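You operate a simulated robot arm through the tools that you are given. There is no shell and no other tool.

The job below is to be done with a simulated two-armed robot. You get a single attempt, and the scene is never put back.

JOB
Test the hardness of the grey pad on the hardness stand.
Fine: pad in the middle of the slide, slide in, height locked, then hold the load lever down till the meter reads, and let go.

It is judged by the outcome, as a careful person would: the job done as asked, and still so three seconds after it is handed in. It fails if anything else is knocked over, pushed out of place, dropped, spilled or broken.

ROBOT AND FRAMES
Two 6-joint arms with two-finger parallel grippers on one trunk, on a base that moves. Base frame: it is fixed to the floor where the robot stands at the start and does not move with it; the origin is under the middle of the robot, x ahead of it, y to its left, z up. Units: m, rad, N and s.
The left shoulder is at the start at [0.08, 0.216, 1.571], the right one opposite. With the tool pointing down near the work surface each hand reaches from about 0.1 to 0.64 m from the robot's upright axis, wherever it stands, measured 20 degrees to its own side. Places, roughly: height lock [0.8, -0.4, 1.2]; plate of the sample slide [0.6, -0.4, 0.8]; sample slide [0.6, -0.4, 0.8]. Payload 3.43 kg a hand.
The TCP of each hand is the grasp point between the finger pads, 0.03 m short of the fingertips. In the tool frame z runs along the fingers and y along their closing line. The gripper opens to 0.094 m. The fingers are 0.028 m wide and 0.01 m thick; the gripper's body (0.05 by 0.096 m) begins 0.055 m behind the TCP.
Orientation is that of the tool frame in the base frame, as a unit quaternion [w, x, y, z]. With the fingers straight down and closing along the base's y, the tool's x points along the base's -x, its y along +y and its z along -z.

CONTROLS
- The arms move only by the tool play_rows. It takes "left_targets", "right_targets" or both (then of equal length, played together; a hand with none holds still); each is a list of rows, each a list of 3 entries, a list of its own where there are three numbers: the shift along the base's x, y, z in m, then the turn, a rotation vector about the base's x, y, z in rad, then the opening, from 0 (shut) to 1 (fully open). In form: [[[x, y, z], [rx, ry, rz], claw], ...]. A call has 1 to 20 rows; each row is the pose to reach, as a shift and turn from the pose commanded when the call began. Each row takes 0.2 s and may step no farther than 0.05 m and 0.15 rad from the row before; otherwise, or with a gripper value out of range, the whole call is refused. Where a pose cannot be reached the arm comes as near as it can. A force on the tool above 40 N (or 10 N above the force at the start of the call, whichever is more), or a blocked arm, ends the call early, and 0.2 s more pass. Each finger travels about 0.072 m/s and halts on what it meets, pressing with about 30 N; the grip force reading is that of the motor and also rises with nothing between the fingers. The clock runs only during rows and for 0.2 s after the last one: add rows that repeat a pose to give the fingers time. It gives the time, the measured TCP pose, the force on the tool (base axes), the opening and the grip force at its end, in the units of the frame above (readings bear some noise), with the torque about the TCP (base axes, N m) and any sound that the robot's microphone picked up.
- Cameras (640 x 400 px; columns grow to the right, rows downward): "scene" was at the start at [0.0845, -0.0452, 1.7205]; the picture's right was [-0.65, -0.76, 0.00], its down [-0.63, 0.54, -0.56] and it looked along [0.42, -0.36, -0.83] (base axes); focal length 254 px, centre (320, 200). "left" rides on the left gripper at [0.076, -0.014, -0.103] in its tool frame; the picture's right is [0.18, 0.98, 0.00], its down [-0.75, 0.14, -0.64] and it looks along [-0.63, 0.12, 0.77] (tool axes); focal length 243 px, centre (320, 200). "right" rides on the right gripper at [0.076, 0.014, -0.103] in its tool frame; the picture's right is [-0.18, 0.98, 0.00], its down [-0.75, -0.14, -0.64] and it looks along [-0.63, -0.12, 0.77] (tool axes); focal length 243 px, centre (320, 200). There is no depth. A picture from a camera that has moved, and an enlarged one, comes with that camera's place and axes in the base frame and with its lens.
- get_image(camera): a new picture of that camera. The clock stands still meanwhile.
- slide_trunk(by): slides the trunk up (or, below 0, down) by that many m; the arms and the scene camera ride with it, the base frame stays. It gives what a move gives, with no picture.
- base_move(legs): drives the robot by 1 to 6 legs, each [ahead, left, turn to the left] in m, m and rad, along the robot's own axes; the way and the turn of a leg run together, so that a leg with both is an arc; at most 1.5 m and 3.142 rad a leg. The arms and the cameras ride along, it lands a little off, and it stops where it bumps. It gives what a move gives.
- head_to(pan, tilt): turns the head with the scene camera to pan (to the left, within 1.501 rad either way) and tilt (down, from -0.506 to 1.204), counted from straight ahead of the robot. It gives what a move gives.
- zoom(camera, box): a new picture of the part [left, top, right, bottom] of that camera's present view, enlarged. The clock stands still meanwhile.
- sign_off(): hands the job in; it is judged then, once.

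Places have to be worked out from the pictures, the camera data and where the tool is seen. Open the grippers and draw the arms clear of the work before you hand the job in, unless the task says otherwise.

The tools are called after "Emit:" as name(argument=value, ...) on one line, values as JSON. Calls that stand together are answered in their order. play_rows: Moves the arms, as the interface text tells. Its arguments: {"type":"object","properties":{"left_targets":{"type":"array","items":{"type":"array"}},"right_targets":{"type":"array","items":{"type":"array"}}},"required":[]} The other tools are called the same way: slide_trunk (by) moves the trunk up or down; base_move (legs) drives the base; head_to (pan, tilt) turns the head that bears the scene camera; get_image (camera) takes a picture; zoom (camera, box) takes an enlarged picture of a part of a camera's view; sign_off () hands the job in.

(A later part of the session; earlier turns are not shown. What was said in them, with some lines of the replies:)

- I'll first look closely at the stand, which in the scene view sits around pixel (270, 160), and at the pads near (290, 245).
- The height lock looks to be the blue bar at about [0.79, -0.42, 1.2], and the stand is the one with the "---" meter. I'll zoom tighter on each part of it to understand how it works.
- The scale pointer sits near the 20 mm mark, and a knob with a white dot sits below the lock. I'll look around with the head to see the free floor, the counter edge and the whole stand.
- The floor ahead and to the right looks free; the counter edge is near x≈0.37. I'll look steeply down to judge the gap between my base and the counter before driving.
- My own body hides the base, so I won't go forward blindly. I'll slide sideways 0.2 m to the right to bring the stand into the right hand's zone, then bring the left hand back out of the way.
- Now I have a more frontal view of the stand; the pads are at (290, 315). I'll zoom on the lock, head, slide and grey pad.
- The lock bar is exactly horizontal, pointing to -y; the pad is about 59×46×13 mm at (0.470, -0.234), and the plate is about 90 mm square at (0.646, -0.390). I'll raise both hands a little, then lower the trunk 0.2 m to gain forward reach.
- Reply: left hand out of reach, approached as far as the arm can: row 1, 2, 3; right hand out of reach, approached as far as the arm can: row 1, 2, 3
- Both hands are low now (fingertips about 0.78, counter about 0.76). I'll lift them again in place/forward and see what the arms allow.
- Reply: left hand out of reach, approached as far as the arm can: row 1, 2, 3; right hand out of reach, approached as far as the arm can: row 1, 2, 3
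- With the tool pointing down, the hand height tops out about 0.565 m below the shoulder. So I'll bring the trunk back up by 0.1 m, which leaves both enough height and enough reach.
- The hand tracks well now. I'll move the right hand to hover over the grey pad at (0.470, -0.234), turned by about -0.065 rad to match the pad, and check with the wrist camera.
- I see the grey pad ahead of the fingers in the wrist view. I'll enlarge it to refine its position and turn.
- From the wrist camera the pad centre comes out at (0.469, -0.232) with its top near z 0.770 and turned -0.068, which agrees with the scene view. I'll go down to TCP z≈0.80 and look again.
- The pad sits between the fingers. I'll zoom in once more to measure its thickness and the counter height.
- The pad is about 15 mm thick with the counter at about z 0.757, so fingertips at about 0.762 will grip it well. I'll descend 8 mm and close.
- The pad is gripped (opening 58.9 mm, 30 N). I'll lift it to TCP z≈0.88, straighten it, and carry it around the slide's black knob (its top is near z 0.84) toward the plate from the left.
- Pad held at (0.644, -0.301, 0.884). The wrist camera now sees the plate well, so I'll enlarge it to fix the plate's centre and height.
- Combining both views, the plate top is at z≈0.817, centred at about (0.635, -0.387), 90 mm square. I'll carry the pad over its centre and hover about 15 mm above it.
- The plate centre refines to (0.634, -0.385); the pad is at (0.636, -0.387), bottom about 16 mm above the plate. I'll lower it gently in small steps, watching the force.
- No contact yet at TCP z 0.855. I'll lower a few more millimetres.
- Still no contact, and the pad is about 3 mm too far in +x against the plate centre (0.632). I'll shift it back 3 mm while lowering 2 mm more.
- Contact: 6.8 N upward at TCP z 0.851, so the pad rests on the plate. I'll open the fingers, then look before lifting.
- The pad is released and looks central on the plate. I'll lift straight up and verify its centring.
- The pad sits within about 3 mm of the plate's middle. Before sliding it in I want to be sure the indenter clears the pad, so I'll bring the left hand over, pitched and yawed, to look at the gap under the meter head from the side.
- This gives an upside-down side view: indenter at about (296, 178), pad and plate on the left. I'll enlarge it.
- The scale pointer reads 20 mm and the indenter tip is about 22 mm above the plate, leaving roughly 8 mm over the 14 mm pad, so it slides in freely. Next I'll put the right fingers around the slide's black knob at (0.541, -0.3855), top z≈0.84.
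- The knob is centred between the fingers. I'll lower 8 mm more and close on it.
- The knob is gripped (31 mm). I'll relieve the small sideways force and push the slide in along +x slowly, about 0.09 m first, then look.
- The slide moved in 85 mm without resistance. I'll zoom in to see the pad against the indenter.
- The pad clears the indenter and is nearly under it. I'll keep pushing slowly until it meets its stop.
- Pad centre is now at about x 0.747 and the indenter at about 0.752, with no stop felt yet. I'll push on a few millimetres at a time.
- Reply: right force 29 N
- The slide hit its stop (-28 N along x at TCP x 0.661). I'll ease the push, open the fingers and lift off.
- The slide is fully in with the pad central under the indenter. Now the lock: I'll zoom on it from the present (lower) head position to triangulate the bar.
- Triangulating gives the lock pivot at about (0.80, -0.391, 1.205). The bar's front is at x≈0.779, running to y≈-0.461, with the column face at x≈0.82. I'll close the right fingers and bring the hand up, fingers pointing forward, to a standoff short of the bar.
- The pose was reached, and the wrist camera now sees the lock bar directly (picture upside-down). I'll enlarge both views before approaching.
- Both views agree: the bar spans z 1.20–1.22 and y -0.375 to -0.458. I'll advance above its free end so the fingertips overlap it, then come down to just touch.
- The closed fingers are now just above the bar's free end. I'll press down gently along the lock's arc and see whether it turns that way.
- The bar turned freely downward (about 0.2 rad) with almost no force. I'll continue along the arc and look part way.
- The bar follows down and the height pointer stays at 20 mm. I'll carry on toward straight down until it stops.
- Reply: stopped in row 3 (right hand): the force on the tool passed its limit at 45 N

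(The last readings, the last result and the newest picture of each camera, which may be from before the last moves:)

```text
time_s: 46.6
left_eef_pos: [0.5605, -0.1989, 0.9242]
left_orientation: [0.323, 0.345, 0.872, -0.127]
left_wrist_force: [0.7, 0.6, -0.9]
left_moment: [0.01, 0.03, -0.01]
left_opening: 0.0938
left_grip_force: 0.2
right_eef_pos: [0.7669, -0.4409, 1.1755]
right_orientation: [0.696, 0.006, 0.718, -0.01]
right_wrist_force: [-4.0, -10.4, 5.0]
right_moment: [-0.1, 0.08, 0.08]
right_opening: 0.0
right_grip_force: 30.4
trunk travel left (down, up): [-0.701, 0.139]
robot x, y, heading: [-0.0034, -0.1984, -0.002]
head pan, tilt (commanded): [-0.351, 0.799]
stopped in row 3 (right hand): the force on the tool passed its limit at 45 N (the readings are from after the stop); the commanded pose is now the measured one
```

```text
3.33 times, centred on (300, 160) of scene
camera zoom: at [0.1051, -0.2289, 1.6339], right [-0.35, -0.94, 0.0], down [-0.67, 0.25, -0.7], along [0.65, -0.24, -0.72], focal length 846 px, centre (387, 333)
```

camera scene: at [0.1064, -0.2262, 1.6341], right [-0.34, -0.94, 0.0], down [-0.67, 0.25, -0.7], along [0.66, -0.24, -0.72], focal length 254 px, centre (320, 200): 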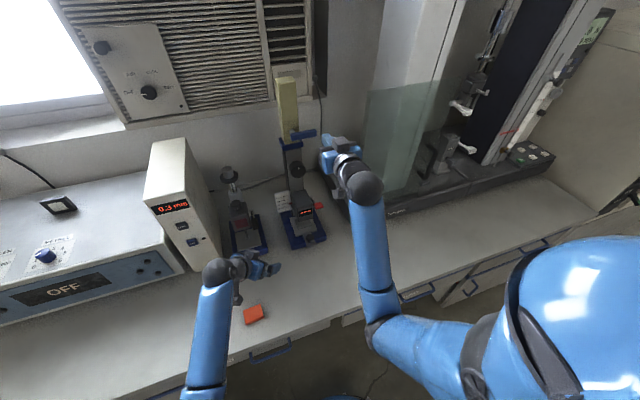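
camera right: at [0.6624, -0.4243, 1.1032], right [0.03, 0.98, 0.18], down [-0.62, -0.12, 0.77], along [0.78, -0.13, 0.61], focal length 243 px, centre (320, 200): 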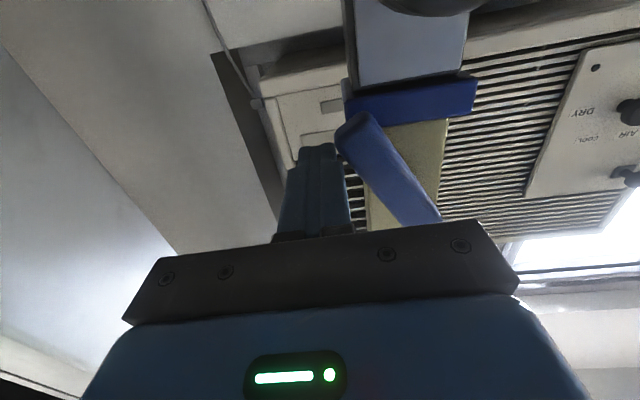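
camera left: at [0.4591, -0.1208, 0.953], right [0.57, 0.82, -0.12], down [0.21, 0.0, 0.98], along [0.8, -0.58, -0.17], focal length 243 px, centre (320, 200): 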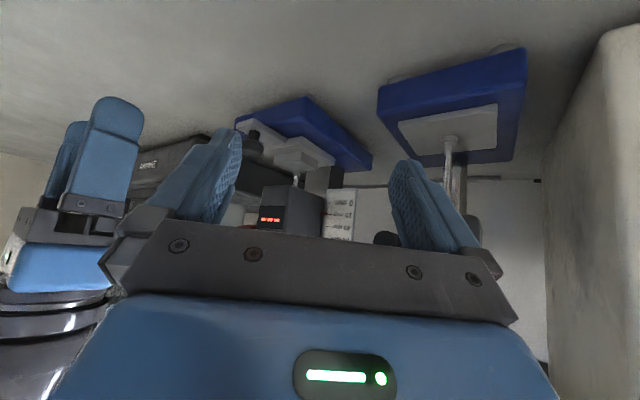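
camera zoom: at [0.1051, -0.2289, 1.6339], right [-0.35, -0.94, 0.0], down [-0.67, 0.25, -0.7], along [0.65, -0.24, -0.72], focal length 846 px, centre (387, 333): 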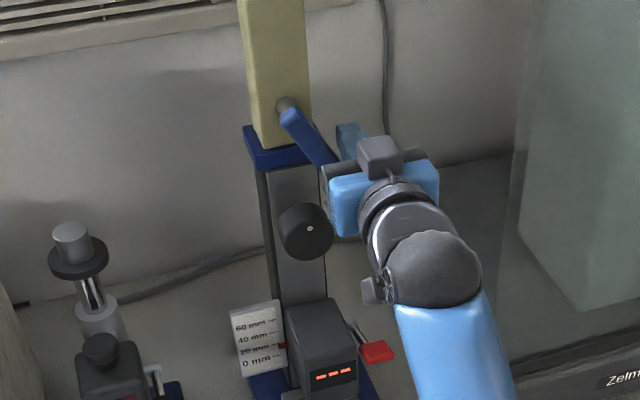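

The bar met a hard stop about 60° below horizontal (45 N), so it is at the end of its travel: locked. I'll back the hand off the bar and withdraw, then check that it stays there.

Emit:
play_rows(right_targets=[[[0, -0.008, 0.006], [0, 0, 0], 0.0], [[0, -0.016, 0.01], [0, 0, 0], 0.0], [[-0.03, -0.016, 0.01], [0, 0, 0], 0.0], [[-0.07, -0.016, 0.01], [0, 0, 0], 0.0], [[-0.11, -0.016, 0.01], [0, 0, 0], 0.0], [[-0.14, -0.016, 0.01], [0, 0, 0], 0.0], [[-0.14, -0.016, 0.01], [0, 0, 0], 0.0]])

Emit:
get_image(camera="right")

Emit:
zoom(camera="scene", box=[250, 100, 350, 220])

Emit:
zoom(camera="left", box=[200, 100, 400, 240])

```text
time_s: 48.2
left_eef_pos: [0.5618, -0.1976, 0.9233]
left_orientation: [0.322, 0.344, 0.873, -0.128]
left_wrist_force: [-0.1, 0.2, -0.4]
left_moment: [-0.07, 0.01, -0.02]
left_opening: 0.094
left_grip_force: 0.0
right_eef_pos: [0.6289, -0.4521, 1.1835]
right_orientation: [0.695, 0.003, 0.719, -0.007]
right_wrist_force: [0.2, 0.2, -0.1]
right_moment: [0.02, 0.0, 0.0]
right_opening: 0.0
right_grip_force: 29.7
trunk travel left (down, up): [-0.701, 0.139]
robot x, y, heading: [-0.0001, -0.2031, -0.004]
head pan, tilt (commanded): [-0.351, 0.799]
```

```text
taken
camera right: at [0.524, -0.4367, 1.1127], right [0.02, 0.98, 0.18], down [-0.62, -0.13, 0.78], along [0.79, -0.13, 0.6], focal length 243 px, centre (320, 200)
```

right: 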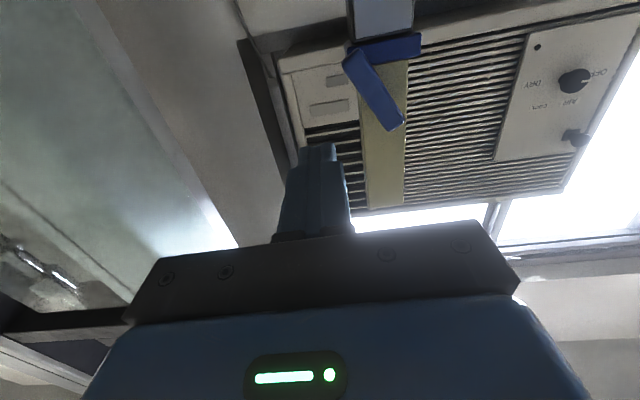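

```text
3.33 times, centred on (300, 160) of scene
camera zoom: at [0.1074, -0.2269, 1.6341], right [-0.34, -0.94, 0.0], down [-0.67, 0.25, -0.7], along [0.65, -0.24, -0.72], focal length 846 px, centre (387, 333)
```

zoom: 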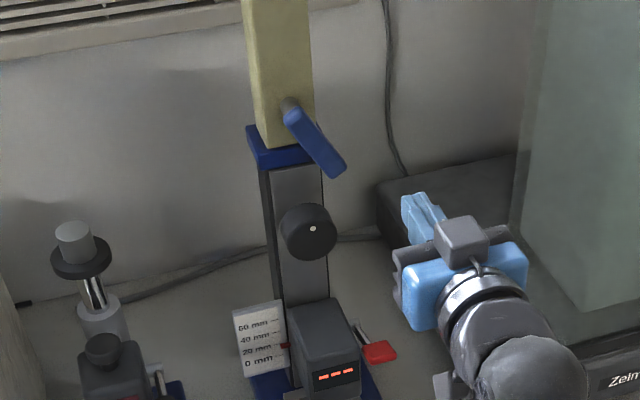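

```text
2.86 times, centred on (300, 170) of left
camera zoom: at [0.4611, -0.1227, 0.9522], right [0.57, 0.81, -0.12], down [0.21, 0.0, 0.98], along [0.8, -0.58, -0.17], focal length 693 px, centre (377, 286)
```

zoom: 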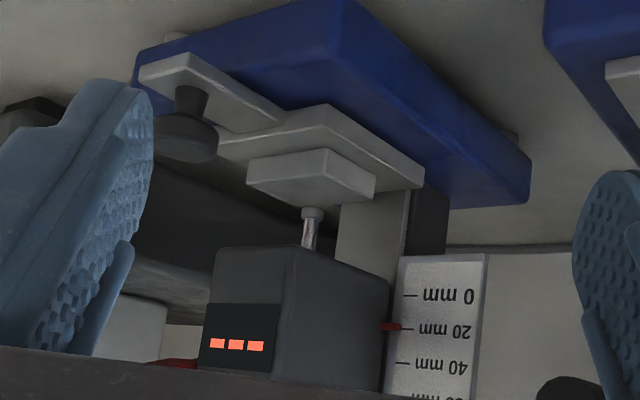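

The lock bar stays down and the pointer still reads 20 mm. Now the red load lever: I'll zoom in to place its tab precisely.

Emit:
zoom(camera="scene", box=[320, 185, 400, 235])

Emit:
zoom(camera="scene", box=[270, 180, 350, 230])

Emit:
get_image(camera="scene")

```text
8.00 times, centred on (360, 210) of scene
camera zoom: at [0.1074, -0.2269, 1.6341], right [-0.34, -0.94, 0.0], down [-0.67, 0.25, -0.7], along [0.65, -0.24, -0.72], focal length 2031 px, centre (0, 120)
```

zoom: 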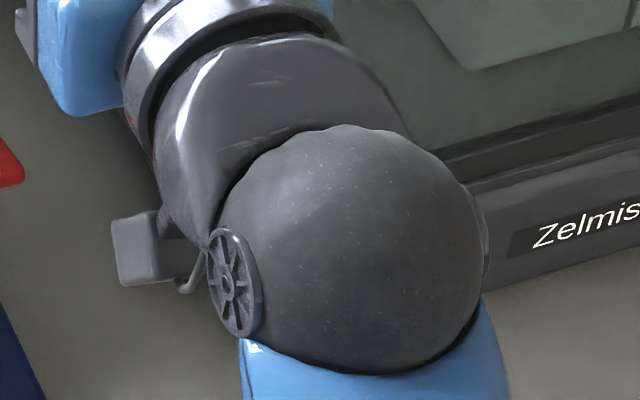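

```text
8.00 times, centred on (310, 205) of scene
camera zoom: at [0.1074, -0.2269, 1.6341], right [-0.34, -0.94, 0.0], down [-0.67, 0.25, -0.7], along [0.65, -0.24, -0.72], focal length 2031 px, centre (400, 160)
```

zoom: 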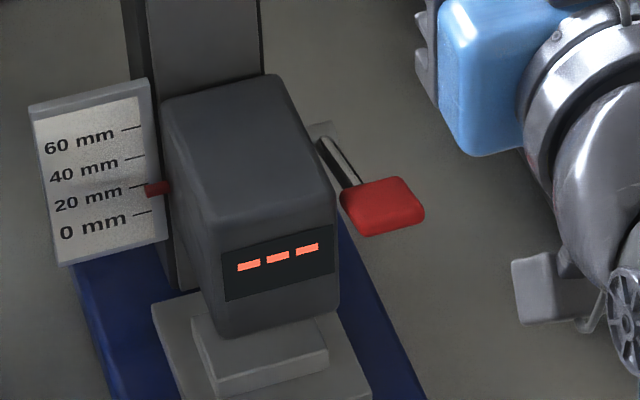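

```text
taken
camera scene: at [0.1074, -0.2269, 1.6341], right [-0.34, -0.94, 0.0], down [-0.67, 0.25, -0.7], along [0.65, -0.24, -0.72], focal length 254 px, centre (320, 200)
```

scene: 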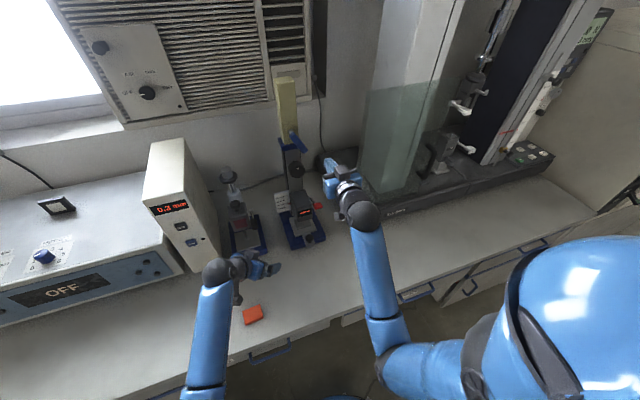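

From three views the red tab's top is at roughly (0.705, -0.440, 0.95), to the right of the meter head. I'll pitch the right hand to about 45° down and hover short of the tab, which gives me a wrist-camera look at the tab and the meter.

Emit:
play_rows(right_targets=[[[-0.01, 0.002, -0.02], [0, 0.12, 0], 0.0], [[-0.02, 0.004, -0.05], [0, 0.26, 0], 0.0], [[-0.025, 0.007, -0.08], [0, 0.4, 0], 0.0], [[-0.03, 0.01, -0.11], [0, 0.54, 0], 0.0], [[-0.03, 0.012, -0.14], [0, 0.68, 0], 0.0], [[-0.03, 0.012, -0.15], [0, 0.69, 0], 0.0], [[-0.03, 0.012, -0.15], [0, 0.69, 0], 0.0]])

Emit:
get_image(camera="right")

Emit:
get_image(camera="left")

Emit:
get_image(camera="scene")

```text
time_s: 49.8
left_eef_pos: [0.5607, -0.197, 0.924]
left_orientation: [0.322, 0.344, 0.873, -0.128]
left_wrist_force: [0.0, -0.1, -0.7]
left_moment: [0.0, -0.04, 0.01]
left_opening: 0.094
left_grip_force: 0.1
right_eef_pos: [0.5983, -0.4401, 1.0348]
right_orientation: [0.411, 0.0, 0.911, -0.008]
right_wrist_force: [0.3, 0.3, 0.7]
right_moment: [0.03, 0.01, -0.02]
right_opening: 0.0
right_grip_force: 30.2
trunk travel left (down, up): [-0.701, 0.139]
robot x, y, heading: [-0.0005, -0.2043, -0.001]
head pan, tilt (commanded): [-0.351, 0.799]
```

```text
taken
camera right: at [0.4715, -0.4239, 1.046], right [0.13, 0.98, 0.12], down [0.02, -0.13, 0.99], along [0.99, -0.13, -0.03], focal length 243 px, centre (320, 200)
```

right: 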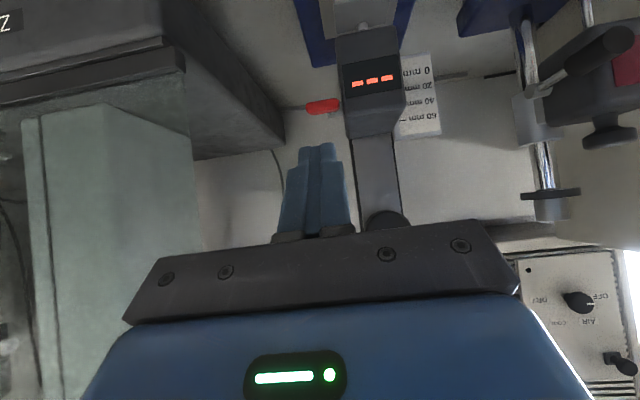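

```text
taken
camera left: at [0.4606, -0.1227, 0.9525], right [0.57, 0.81, -0.12], down [0.21, 0.0, 0.98], along [0.8, -0.58, -0.17], focal length 243 px, centre (320, 200)
```

left: 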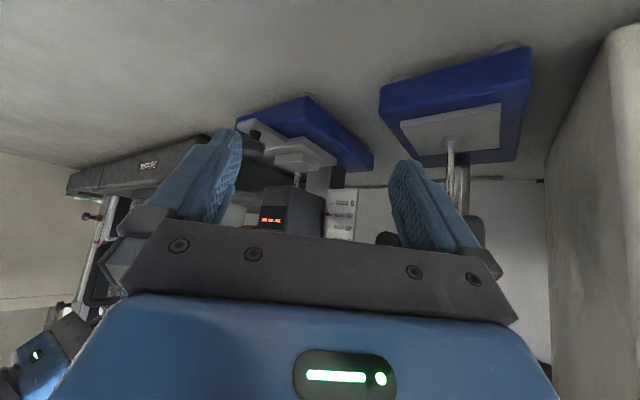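

```text
taken
camera scene: at [0.1065, -0.227, 1.6342], right [-0.34, -0.94, 0.0], down [-0.67, 0.25, -0.7], along [0.65, -0.24, -0.72], focal length 254 px, centre (320, 200)
```

scene: 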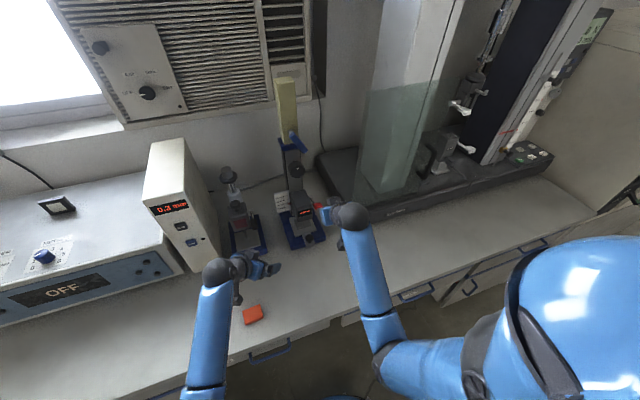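

The wrist camera sees the red tab and meter clearly. I'll enlarge it to fix the tab's place against the fingertips.

Emit:
zoom(camera="right", box=[270, 20, 450, 170])

```text
2.67 times, centred on (360, 95) of right
camera zoom: at [0.4715, -0.4239, 1.046], right [0.13, 0.98, 0.12], down [0.02, -0.13, 0.99], along [0.99, -0.13, -0.03], focal length 647 px, centre (213, 480)
```

zoom: 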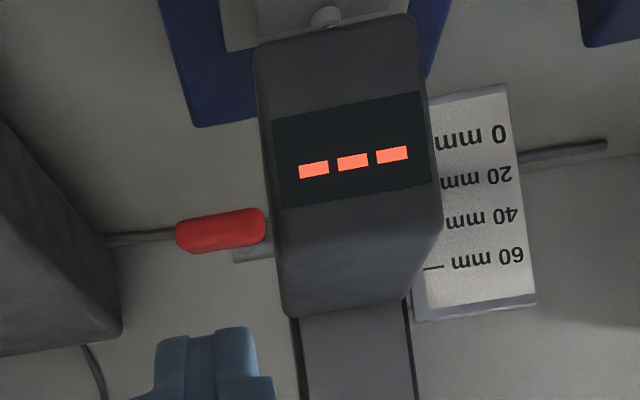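

The tab spans about x 0.690–0.715, y -0.454 to -0.422, with its top at z≈0.957. I'll bring the closed fingertips over its middle, about 2 cm above.

Emit:
play_rows(right_targets=[[[0.03, 0.001, 0.0], [0, 0, 0], 0.0], [[0.06, 0.001, -0.005], [0, 0, 0], 0.0], [[0.09, 0.001, -0.015], [0, 0, 0], 0.0], [[0.091, 0.001, -0.025], [0, 0, 0], 0.0], [[0.091, 0.001, -0.025], [0, 0, 0], 0.0]])

Emit:
get_image(camera="right")

Emit:
zoom(camera="scene", box=[270, 180, 350, 230])

```text
time_s: 51.0
left_eef_pos: [0.5613, -0.1972, 0.9237]
left_orientation: [0.323, 0.344, 0.872, -0.128]
left_wrist_force: [-0.3, 0.3, -0.1]
left_moment: [0.0, 0.0, 0.0]
left_opening: 0.0941
left_grip_force: 0.1
right_eef_pos: [0.6889, -0.4391, 1.0096]
right_orientation: [0.41, 0.001, 0.912, -0.008]
right_wrist_force: [-0.7, -0.2, 0.2]
right_moment: [0.0, -0.01, -0.01]
right_opening: 0.0
right_grip_force: 29.8
trunk travel left (down, up): [-0.701, 0.139]
robot x, y, heading: [-0.0003, -0.2014, -0.007]
head pan, tilt (commanded): [-0.351, 0.799]
```

```text
taken
camera right: at [0.5623, -0.4237, 1.0199], right [0.13, 0.98, 0.12], down [0.02, -0.13, 0.99], along [0.99, -0.13, -0.03], focal length 243 px, centre (320, 200)
```

right: 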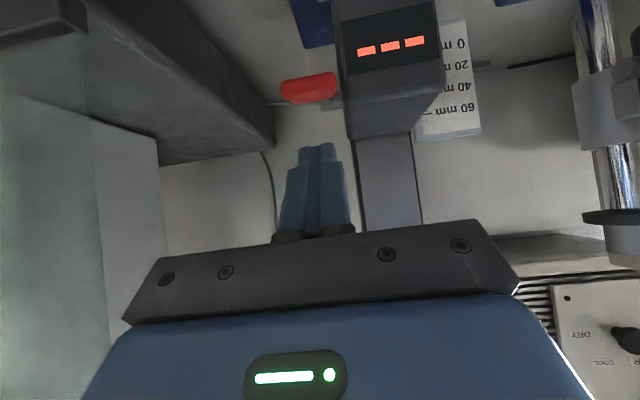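

```text
8.00 times, centred on (310, 205) of scene
camera zoom: at [0.1066, -0.227, 1.6342], right [-0.34, -0.94, 0.0], down [-0.67, 0.25, -0.7], along [0.65, -0.24, -0.72], focal length 2031 px, centre (400, 160)
```

zoom: 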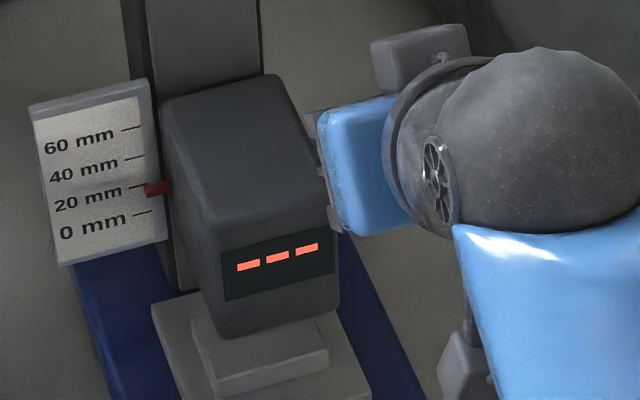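

The fingertips are aligned over the tab and I can read both the meter and the scale. I'll come down slowly onto it and press a little.

Emit:
play_rows(right_targets=[[[0.001, 0, -0.01], [0, 0, 0], 0.0], [[0.001, 0, -0.018], [0, 0, 0], 0.0], [[0.001, 0, -0.024], [0, 0, 0], 0.0], [[0.001, 0, -0.03], [0, 0, 0], 0.0], [[0.001, 0, -0.03], [0, 0, 0], 0.0]])

Emit:
get_image(camera="right")

Emit:
zoom(camera="scene", box=[270, 180, 350, 230])

```text
time_s: 52.2
left_eef_pos: [0.5614, -0.1977, 0.924]
left_orientation: [0.323, 0.344, 0.873, -0.128]
left_wrist_force: [-1.1, -0.9, -0.2]
left_moment: [0.01, 0.01, -0.03]
left_opening: 0.0939
left_grip_force: 0.1
right_eef_pos: [0.6916, -0.4387, 0.9798]
right_orientation: [0.411, 0.001, 0.912, -0.008]
right_wrist_force: [-0.5, 0.1, 0.6]
right_moment: [-0.01, -0.02, -0.01]
right_opening: 0.0
right_grip_force: 29.5
trunk travel left (down, up): [-0.701, 0.139]
robot x, y, heading: [0.0028, -0.1984, -0.001]
head pan, tilt (commanded): [-0.351, 0.799]
```

```text
taken
camera right: at [0.5635, -0.4231, 0.9904], right [0.13, 0.98, 0.12], down [0.02, -0.13, 0.99], along [0.99, -0.13, -0.03], focal length 243 px, centre (320, 200)
```

right: 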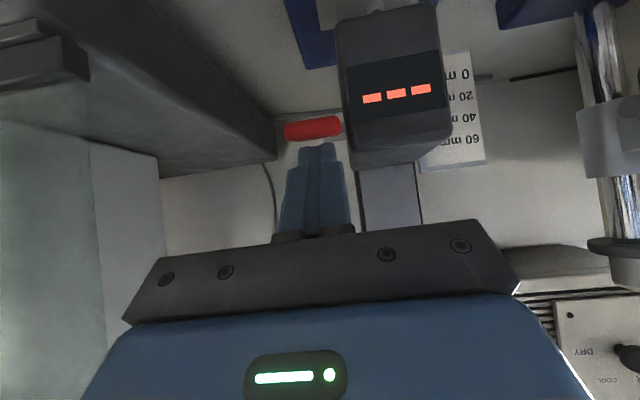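

```text
8.00 times, centred on (310, 205) of scene
camera zoom: at [0.1068, -0.2269, 1.6341], right [-0.34, -0.94, 0.0], down [-0.67, 0.25, -0.7], along [0.65, -0.24, -0.72], focal length 2031 px, centre (400, 160)
```

zoom: 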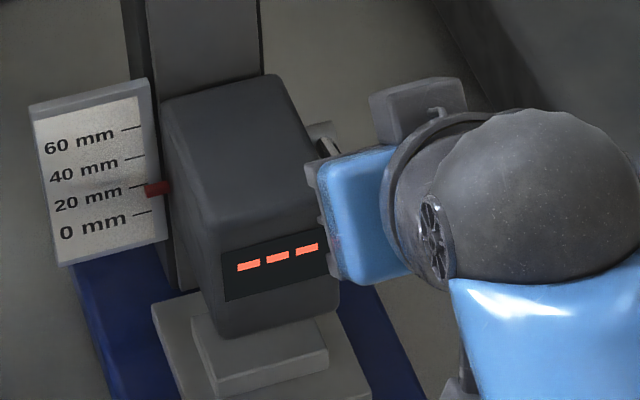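

The tab is right at the fingertips but not yet loaded. I'll press further in small steps.

Emit:
play_rows(right_targets=[[[0, 0, -0.004], [0, 0, 0], 0.0], [[0, 0, -0.008], [0, 0, 0], 0.0], [[0, 0, -0.012], [0, 0, 0], 0.0], [[0, 0, -0.012], [0, 0, 0], 0.0]])

Emit:
get_image(camera="right")

Emit:
zoom(camera="left", box=[200, 100, 400, 240])

```text
time_s: 53.2
left_eef_pos: [0.5612, -0.1973, 0.9249]
left_orientation: [0.323, 0.344, 0.872, -0.129]
left_wrist_force: [0.8, -0.2, 0.5]
left_moment: [0.0, -0.04, 0.01]
left_opening: 0.0944
left_grip_force: 0.0
right_eef_pos: [0.6894, -0.4393, 0.9678]
right_orientation: [0.411, 0.001, 0.911, -0.008]
right_wrist_force: [-0.6, 0.0, 0.9]
right_moment: [0.02, -0.02, 0.0]
right_opening: 0.0
right_grip_force: 30.3
trunk travel left (down, up): [-0.701, 0.139]
robot x, y, heading: [-0.0014, -0.2013, -0.004]
head pan, tilt (commanded): [-0.351, 0.799]
```

```text
taken
camera right: at [0.5631, -0.4232, 0.9783], right [0.13, 0.98, 0.12], down [0.02, -0.13, 0.99], along [0.99, -0.13, -0.03], focal length 243 px, centre (320, 200)
```

right: 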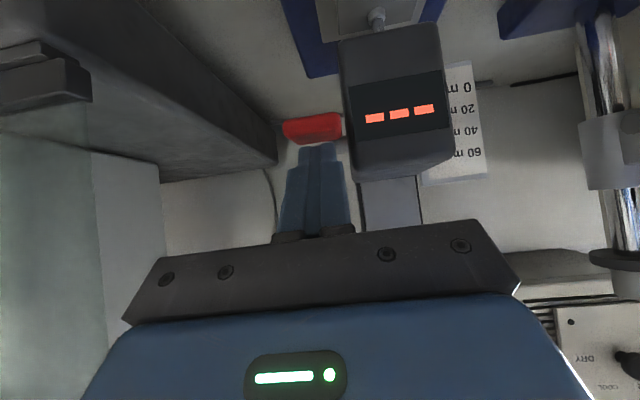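

```text
2.86 times, centred on (300, 170) of left
camera zoom: at [0.4606, -0.1226, 0.9525], right [0.57, 0.81, -0.12], down [0.21, 0.0, 0.98], along [0.8, -0.58, -0.17], focal length 693 px, centre (377, 286)
```

zoom: 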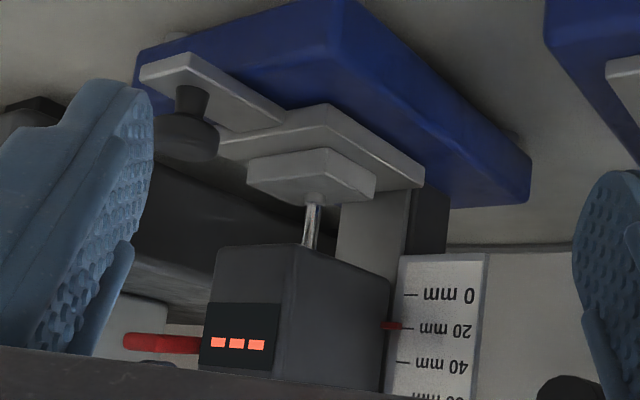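

The lever moves with the fingers and the indenter has come down toward the pad. I'll press on further.

Emit:
play_rows(right_targets=[[[0, 0, -0.003], [0, 0, 0], 0.0], [[0, 0, -0.006], [0, 0, 0], 0.0], [[0.001, 0, -0.009], [0, 0, 0], 0.0], [[0.001, 0, -0.012], [0, 0, 0], 0.0], [[0.001, 0, -0.012], [0, 0, 0], 0.0]])

Emit:
get_image(camera="right")

Emit:
zoom(camera="left", box=[200, 100, 400, 240])

```text
time_s: 54.4
left_eef_pos: [0.5614, -0.1979, 0.9239]
left_orientation: [0.323, 0.344, 0.872, -0.128]
left_wrist_force: [0.2, -0.4, -1.1]
left_moment: [-0.01, 0.0, 0.01]
left_opening: 0.094
left_grip_force: 0.1
right_eef_pos: [0.6916, -0.4397, 0.9564]
right_orientation: [0.41, 0.001, 0.912, -0.008]
right_wrist_force: [-0.2, -0.4, 1.7]
right_moment: [-0.02, -0.01, 0.02]
right_opening: 0.0
right_grip_force: 29.7
trunk travel left (down, up): [-0.701, 0.139]
robot x, y, heading: [-0.0013, -0.1987, -0.005]
head pan, tilt (commanded): [-0.351, 0.799]
```

```text
taken
camera right: at [0.5642, -0.4232, 0.9664], right [0.13, 0.98, 0.12], down [0.02, -0.13, 0.99], along [0.99, -0.13, -0.03], focal length 243 px, centre (320, 200)
```

right: 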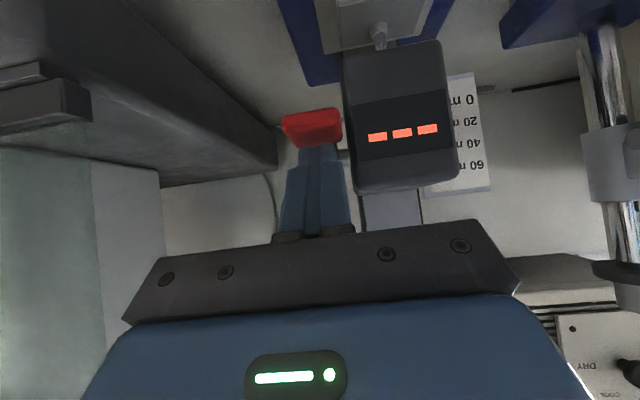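

```text
2.86 times, centred on (300, 170) of left
camera zoom: at [0.4606, -0.1227, 0.9525], right [0.57, 0.81, -0.12], down [0.21, 0.0, 0.98], along [0.8, -0.58, -0.17], focal length 693 px, centre (377, 286)
```

zoom: 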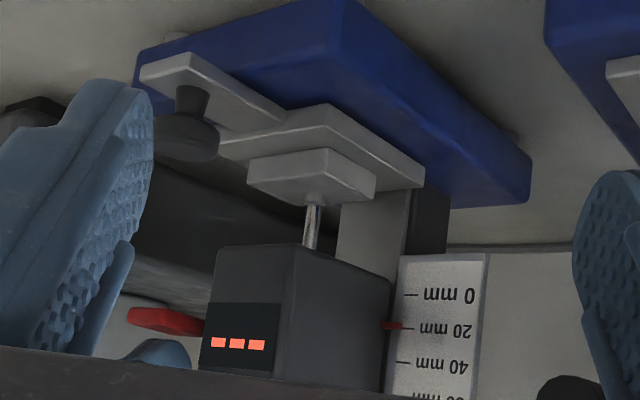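

The indenter now touches the pad; the meter still shows "---", so the lever needs to go further. I'll continue pressing.

Emit:
play_rows(right_targets=[[[0.001, 0, -0.004], [0, 0, 0], 0.0], [[0.002, 0, -0.008], [0, 0, 0], 0.0], [[0.003, 0, -0.012], [0, 0, 0], 0.0], [[0.003, 0, -0.012], [0, 0, 0], 0.0]])

Emit:
get_image(camera="right")

Emit:
zoom(camera="left", box=[200, 100, 400, 240])

```text
time_s: 55.4
left_eef_pos: [0.5602, -0.1976, 0.9255]
left_orientation: [0.322, 0.344, 0.873, -0.128]
left_wrist_force: [0.9, 0.2, -0.4]
left_moment: [0.0, -0.01, -0.03]
left_opening: 0.0944
left_grip_force: 0.1
right_eef_pos: [0.694, -0.4389, 0.9427]
right_orientation: [0.41, 0.001, 0.912, -0.007]
right_wrist_force: [-2.0, -0.3, 1.6]
right_moment: [-0.01, 0.04, 0.0]
right_opening: 0.0004
right_grip_force: 30.0
trunk travel left (down, up): [-0.701, 0.139]
robot x, y, heading: [-0.0028, -0.2017, 0.002]
head pan, tilt (commanded): [-0.351, 0.799]
```

```text
taken
camera right: at [0.5672, -0.4229, 0.9545], right [0.13, 0.98, 0.12], down [0.02, -0.13, 0.99], along [0.99, -0.13, -0.03], focal length 243 px, centre (320, 200)
```

right: 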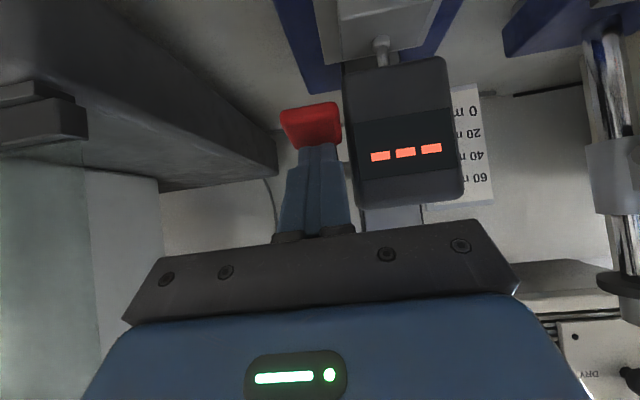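

```text
2.86 times, centred on (300, 170) of left
camera zoom: at [0.4604, -0.1226, 0.9526], right [0.57, 0.81, -0.12], down [0.21, 0.0, 0.98], along [0.8, -0.58, -0.17], focal length 693 px, centre (377, 286)
```

zoom: 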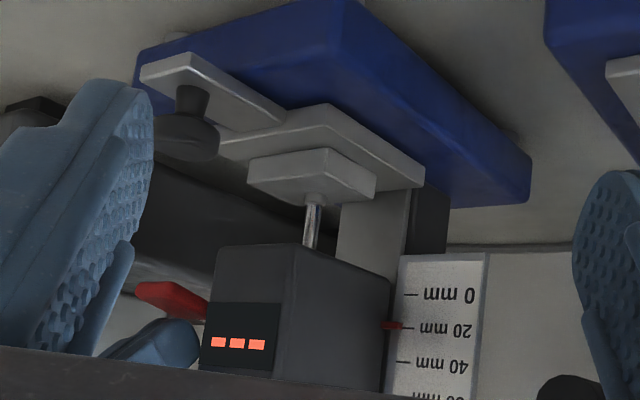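

The lever still yields easily (about 2 N), so its stop is lower. I'll follow its arc further down, easing forward.

Emit:
play_rows(right_targets=[[[0.002, 0, -0.004], [0, 0, 0], 0.0], [[0.004, 0, -0.008], [0, 0, 0], 0.0], [[0.006, 0, -0.012], [0, 0, 0], 0.0], [[0.006, 0, -0.012], [0, 0, 0], 0.0]])

Emit:
get_image(camera="right")

Emit:
zoom(camera="left", box=[200, 100, 400, 240])

```text
time_s: 56.4
left_eef_pos: [0.5572, -0.1968, 0.9279]
left_orientation: [0.325, 0.345, 0.871, -0.127]
left_wrist_force: [0.2, 1.1, 0.2]
left_moment: [0.0, 0.01, 0.0]
left_opening: 0.0941
left_grip_force: 0.0
right_eef_pos: [0.6962, -0.4396, 0.9398]
right_orientation: [0.416, 0.001, 0.909, -0.009]
right_wrist_force: [-15.9, -2.4, 29.7]
right_moment: [-0.11, 0.04, -0.05]
right_opening: 0.0
right_grip_force: 30.6
trunk travel left (down, up): [-0.701, 0.139]
robot x, y, heading: [0.0007, -0.203, -0.001]
head pan, tilt (commanded): [-0.351, 0.799]
```

```text
taken
camera right: at [0.5696, -0.4227, 0.9482], right [0.13, 0.98, 0.12], down [0.0, -0.13, 0.99], along [0.99, -0.13, -0.02], focal length 243 px, centre (320, 200)
```

right: 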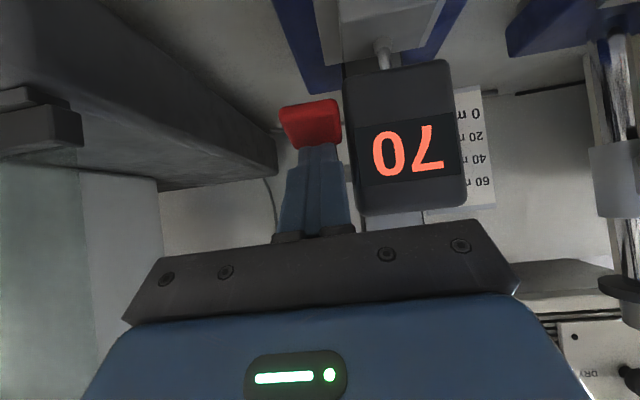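

```text
2.86 times, centred on (300, 170) of left
camera zoom: at [0.4555, -0.1222, 0.9554], right [0.57, 0.81, -0.12], down [0.2, 0.0, 0.98], along [0.8, -0.58, -0.17], focal length 693 px, centre (377, 286)
```

zoom: 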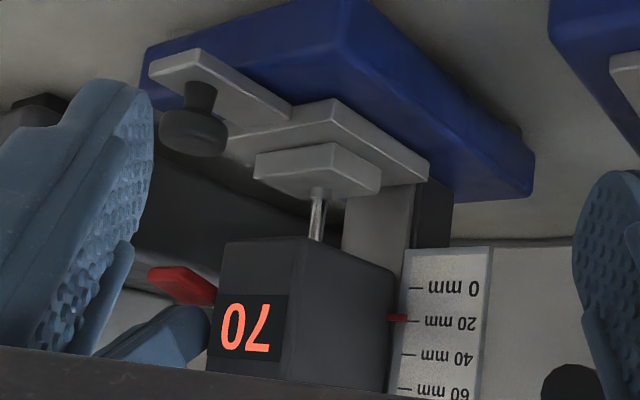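

The lever hit its stop (about 30 N) and the meter now reads 70. I'll hold a moment longer to confirm the reading is steady.

Emit:
play_rows(right_targets=[[[0, 0, 0], [0, 0, 0], 0.0], [[0, 0, 0], [0, 0, 0], 0.0], [[0, 0, 0], [0, 0, 0], 0.0], [[0, 0, 0], [0, 0, 0], 0.0], [[0, 0, 0], [0, 0, 0], 0.0], [[0, 0, 0], [0, 0, 0], 0.0]])

Emit:
zoom(camera="scene", box=[270, 180, 350, 230])

Emit:
zoom(camera="left", box=[200, 100, 400, 240])

```text
time_s: 57.8
left_eef_pos: [0.5557, -0.1974, 0.9264]
left_orientation: [0.324, 0.345, 0.872, -0.126]
left_wrist_force: [-0.2, -0.6, -0.3]
left_moment: [-0.01, -0.03, 0.02]
left_opening: 0.0942
left_grip_force: 0.1
right_eef_pos: [0.697, -0.4383, 0.9393]
right_orientation: [0.416, 0.001, 0.909, -0.009]
right_wrist_force: [-11.1, -5.7, 34.1]
right_moment: [-0.21, -0.14, -0.1]
right_opening: 0.0
right_grip_force: 29.7
trunk travel left (down, up): [-0.701, 0.139]
robot x, y, heading: [0.0008, -0.2004, -0.003]
head pan, tilt (commanded): [-0.351, 0.799]
```

```text
8.00 times, centred on (310, 205) of scene
camera zoom: at [0.0978, -0.2262, 1.6348], right [-0.34, -0.94, 0.0], down [-0.67, 0.25, -0.7], along [0.66, -0.24, -0.71], focal length 2031 px, centre (400, 160)
```

zoom: 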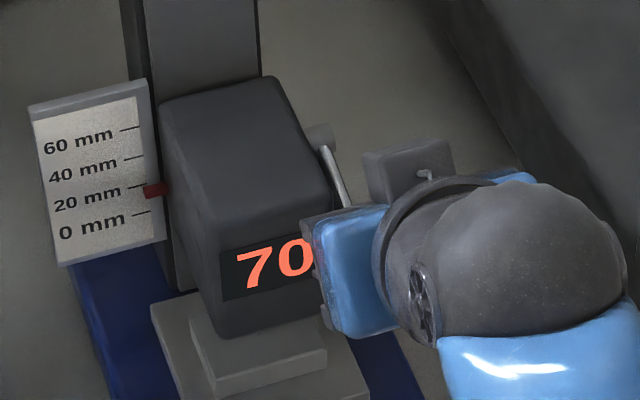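

```text
2.86 times, centred on (300, 170) of left
camera zoom: at [0.4558, -0.1224, 0.9552], right [0.57, 0.81, -0.12], down [0.2, 0.0, 0.98], along [0.8, -0.58, -0.17], focal length 693 px, centre (377, 286)
```

zoom: 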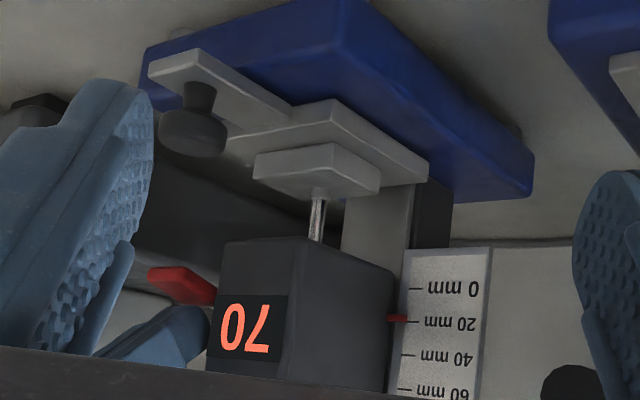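

Steady at 70 with the height pointer still at 20 mm, so the head did not lift. Now I'll let go: raise the fingers slowly so the lever follows up, then draw back.

Emit:
play_rows(right_targets=[[[-0.003, 0, 0.008], [0, 0, 0], 0.0], [[-0.006, 0, 0.018], [0, 0, 0], 0.0], [[-0.009, 0, 0.028], [0, 0, 0], 0.0], [[-0.01, 0, 0.038], [0, 0, 0], 0.0], [[-0.01, 0, 0.05], [0, 0, 0], 0.0], [[-0.01, 0, 0.065], [0, 0, 0], 0.0], [[-0.02, 0, 0.08], [0, 0, 0], 0.0], [[-0.06, 0, 0.09], [0, 0, 0], 0.0], [[-0.1, 0, 0.095], [0, 0, 0], 0.0]])

Emit:
get_image(camera="right")

Emit:
zoom(camera="scene", box=[250, 120, 350, 240])

Emit:
zoom(camera="left", box=[200, 100, 400, 240])

```text
time_s: 59.8
left_eef_pos: [0.5606, -0.1979, 0.9239]
left_orientation: [0.323, 0.344, 0.872, -0.127]
left_wrist_force: [0.0, -0.8, -0.2]
left_moment: [0.0, -0.01, -0.01]
left_opening: 0.094
left_grip_force: 0.0
right_eef_pos: [0.5989, -0.4374, 1.0281]
right_orientation: [0.412, 0.0, 0.911, -0.007]
right_wrist_force: [-0.1, 0.2, 0.8]
right_moment: [0.03, 0.0, 0.02]
right_opening: 0.0
right_grip_force: 30.1
trunk travel left (down, up): [-0.701, 0.139]
robot x, y, heading: [-0.0008, -0.1992, -0.0]
head pan, tilt (commanded): [-0.351, 0.799]
```

```text
taken
camera right: at [0.471, -0.4219, 1.0389], right [0.13, 0.98, 0.12], down [0.02, -0.13, 0.99], along [0.99, -0.13, -0.03], focal length 243 px, centre (320, 200)
```

right: 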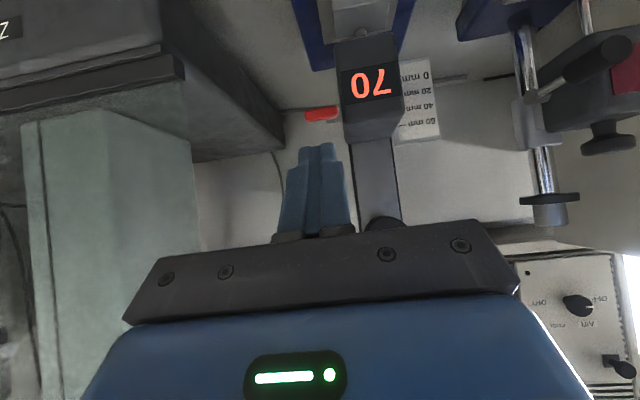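

```text
3.33 times, centred on (300, 180) of scene
camera zoom: at [0.1044, -0.2269, 1.6343], right [-0.34, -0.94, 0.0], down [-0.67, 0.25, -0.7], along [0.66, -0.24, -0.72], focal length 846 px, centre (387, 267)
```

zoom: 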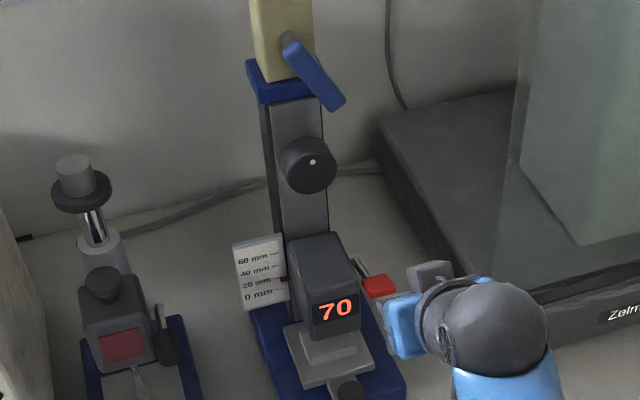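

```text
2.86 times, centred on (300, 170) of left
camera zoom: at [0.4593, -0.1227, 0.9532], right [0.57, 0.81, -0.12], down [0.21, 0.0, 0.98], along [0.8, -0.58, -0.17], focal length 693 px, centre (377, 286)
```

zoom: 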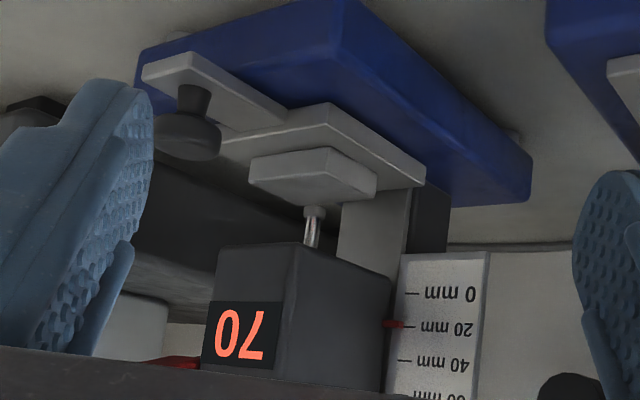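

The lever is back up, the indenter has lifted off, the meter holds 70, the lock is down and the pad is central. I'll open the right gripper, draw both hands back, and take final pictures.

Emit:
play_rows(left_targets=[[[-0.009, 0.023, 0], [0.0375, 0.0952, 0.1026], 1], [[-0.017, 0.053, 0], [0.0749, 0.1904, 0.2053], 1], [[-0.025, 0.083, 0], [0.1124, 0.2856, 0.3079], 1], [[-0.034, 0.113, 0], [0.1499, 0.3807, 0.4106], 1], [[-0.042, 0.143, 0], [0.1874, 0.4759, 0.5132], 1], [[-0.05, 0.173, 0], [0.2248, 0.5711, 0.6159], 1], [[-0.059, 0.203, 0], [0.2623, 0.6663, 0.7185], 1], [[-0.059, 0.203, 0], [0.2623, 0.6663, 0.7185], 1]], right_targets=[[[-0.02, -0.01, 0], [0, 0, 0], 0.0], [[-0.05, -0.02, 0], [0, 0.1, 0], 0.2], [[-0.08, -0.03, -0.01], [0, 0.2, 0], 0.4], [[-0.11, -0.04, -0.03], [0, 0.32, 0], 0.6], [[-0.14, -0.05, -0.05], [0, 0.45, 0], 0.8], [[-0.17, -0.06, -0.07], [0, 0.58, 0], 1.0], [[-0.19, -0.07, -0.09], [0, 0.7, 0], 1.0], [[-0.2, -0.08, -0.1], [0, 0.8, 0], 1.0]])

Emit:
get_image(camera="scene")

Emit:
zoom(camera="scene", box=[250, 120, 350, 240])

Emit:
zoom(camera="scene", box=[270, 200, 350, 250])

```text
time_s: 61.6
left_eef_pos: [0.5034, 0.0048, 0.9237]
left_orientation: [0.003, -0.001, 1.0, -0.001]
left_wrist_force: [-0.1, 0.0, 0.5]
left_moment: [0.01, -0.03, -0.04]
left_opening: 0.0942
left_grip_force: 0.1
right_eef_pos: [0.4011, -0.5195, 0.9185]
right_orientation: [0.024, -0.002, 1.0, -0.008]
right_wrist_force: [0.3, 0.1, -0.2]
right_moment: [0.02, 0.0, -0.02]
right_opening: 0.094
right_grip_force: 0.2
right hand out of reach, approached as far as the arm can: row 8
trunk travel left (down, up): [-0.701, 0.139]
robot x, y, heading: [0.0016, -0.1976, 0.002]
head pan, tilt (commanded): [-0.351, 0.799]
```

```text
taken
camera scene: at [0.1073, -0.2276, 1.6341], right [-0.34, -0.94, 0.0], down [-0.67, 0.25, -0.7], along [0.65, -0.24, -0.72], focal length 254 px, centre (320, 200)
```

scene: 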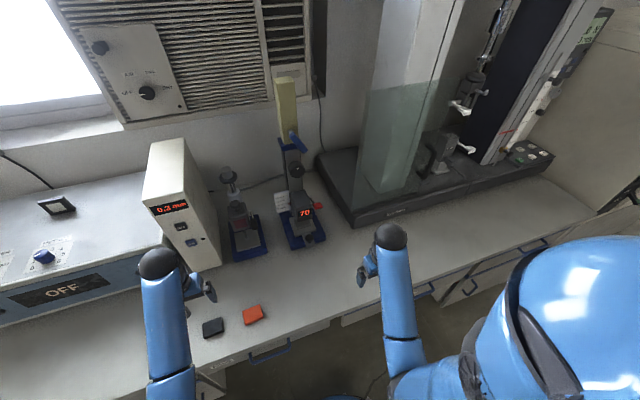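

```text
3.33 times, centred on (300, 180) of scene
camera zoom: at [0.1073, -0.2276, 1.6341], right [-0.34, -0.94, 0.0], down [-0.67, 0.25, -0.7], along [0.65, -0.24, -0.72], focal length 846 px, centre (387, 267)
```

zoom: 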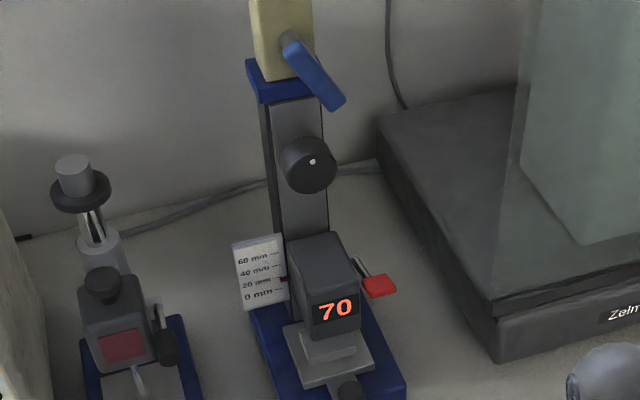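

```text
8.00 times, centred on (310, 225) of scene
camera zoom: at [0.1073, -0.2276, 1.6341], right [-0.34, -0.94, 0.0], down [-0.67, 0.25, -0.7], along [0.65, -0.24, -0.72], focal length 2031 px, centre (400, 0)
```

zoom: 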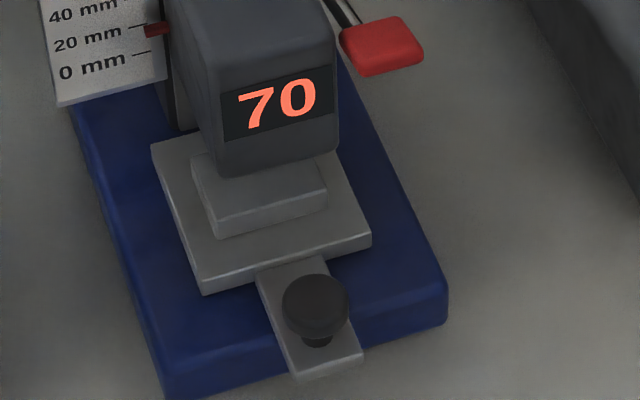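

The meter holds 70, with the slide in, the pad central, the lock down, the load lever up, and the other pads untouched. Both grippers are open and clear, so I'm handing the job in.

Emit:
sign_off()

```text
The job is handed in.
```

The grey pad was tested on the hardness stand and the meter reads **70**. The job is handed in.

- **Pad and slide:** the pad sits within about 3 mm of the middle of the slide plate. The slide is pushed in to its stop.
- **Height:** I left it at 20 mm, which gave enough room for the pad. I turned the lock bar down until it hit a hard stop about 60° below horizontal. There is no marking for the locked position, so I took that stop as locked. The height pointer stayed at 20 mm while the load was on.
- **Load lever:** I held it at its stop until the reading appeared. I kept it there another 1.4 seconds or so, and the reading stayed at 70. Then I let go, and the lever came back up and the indenter lifted off the pad.

Both grippers are open and clear of the work. The orange and black pads and the other equipment look untouched in the last picture.
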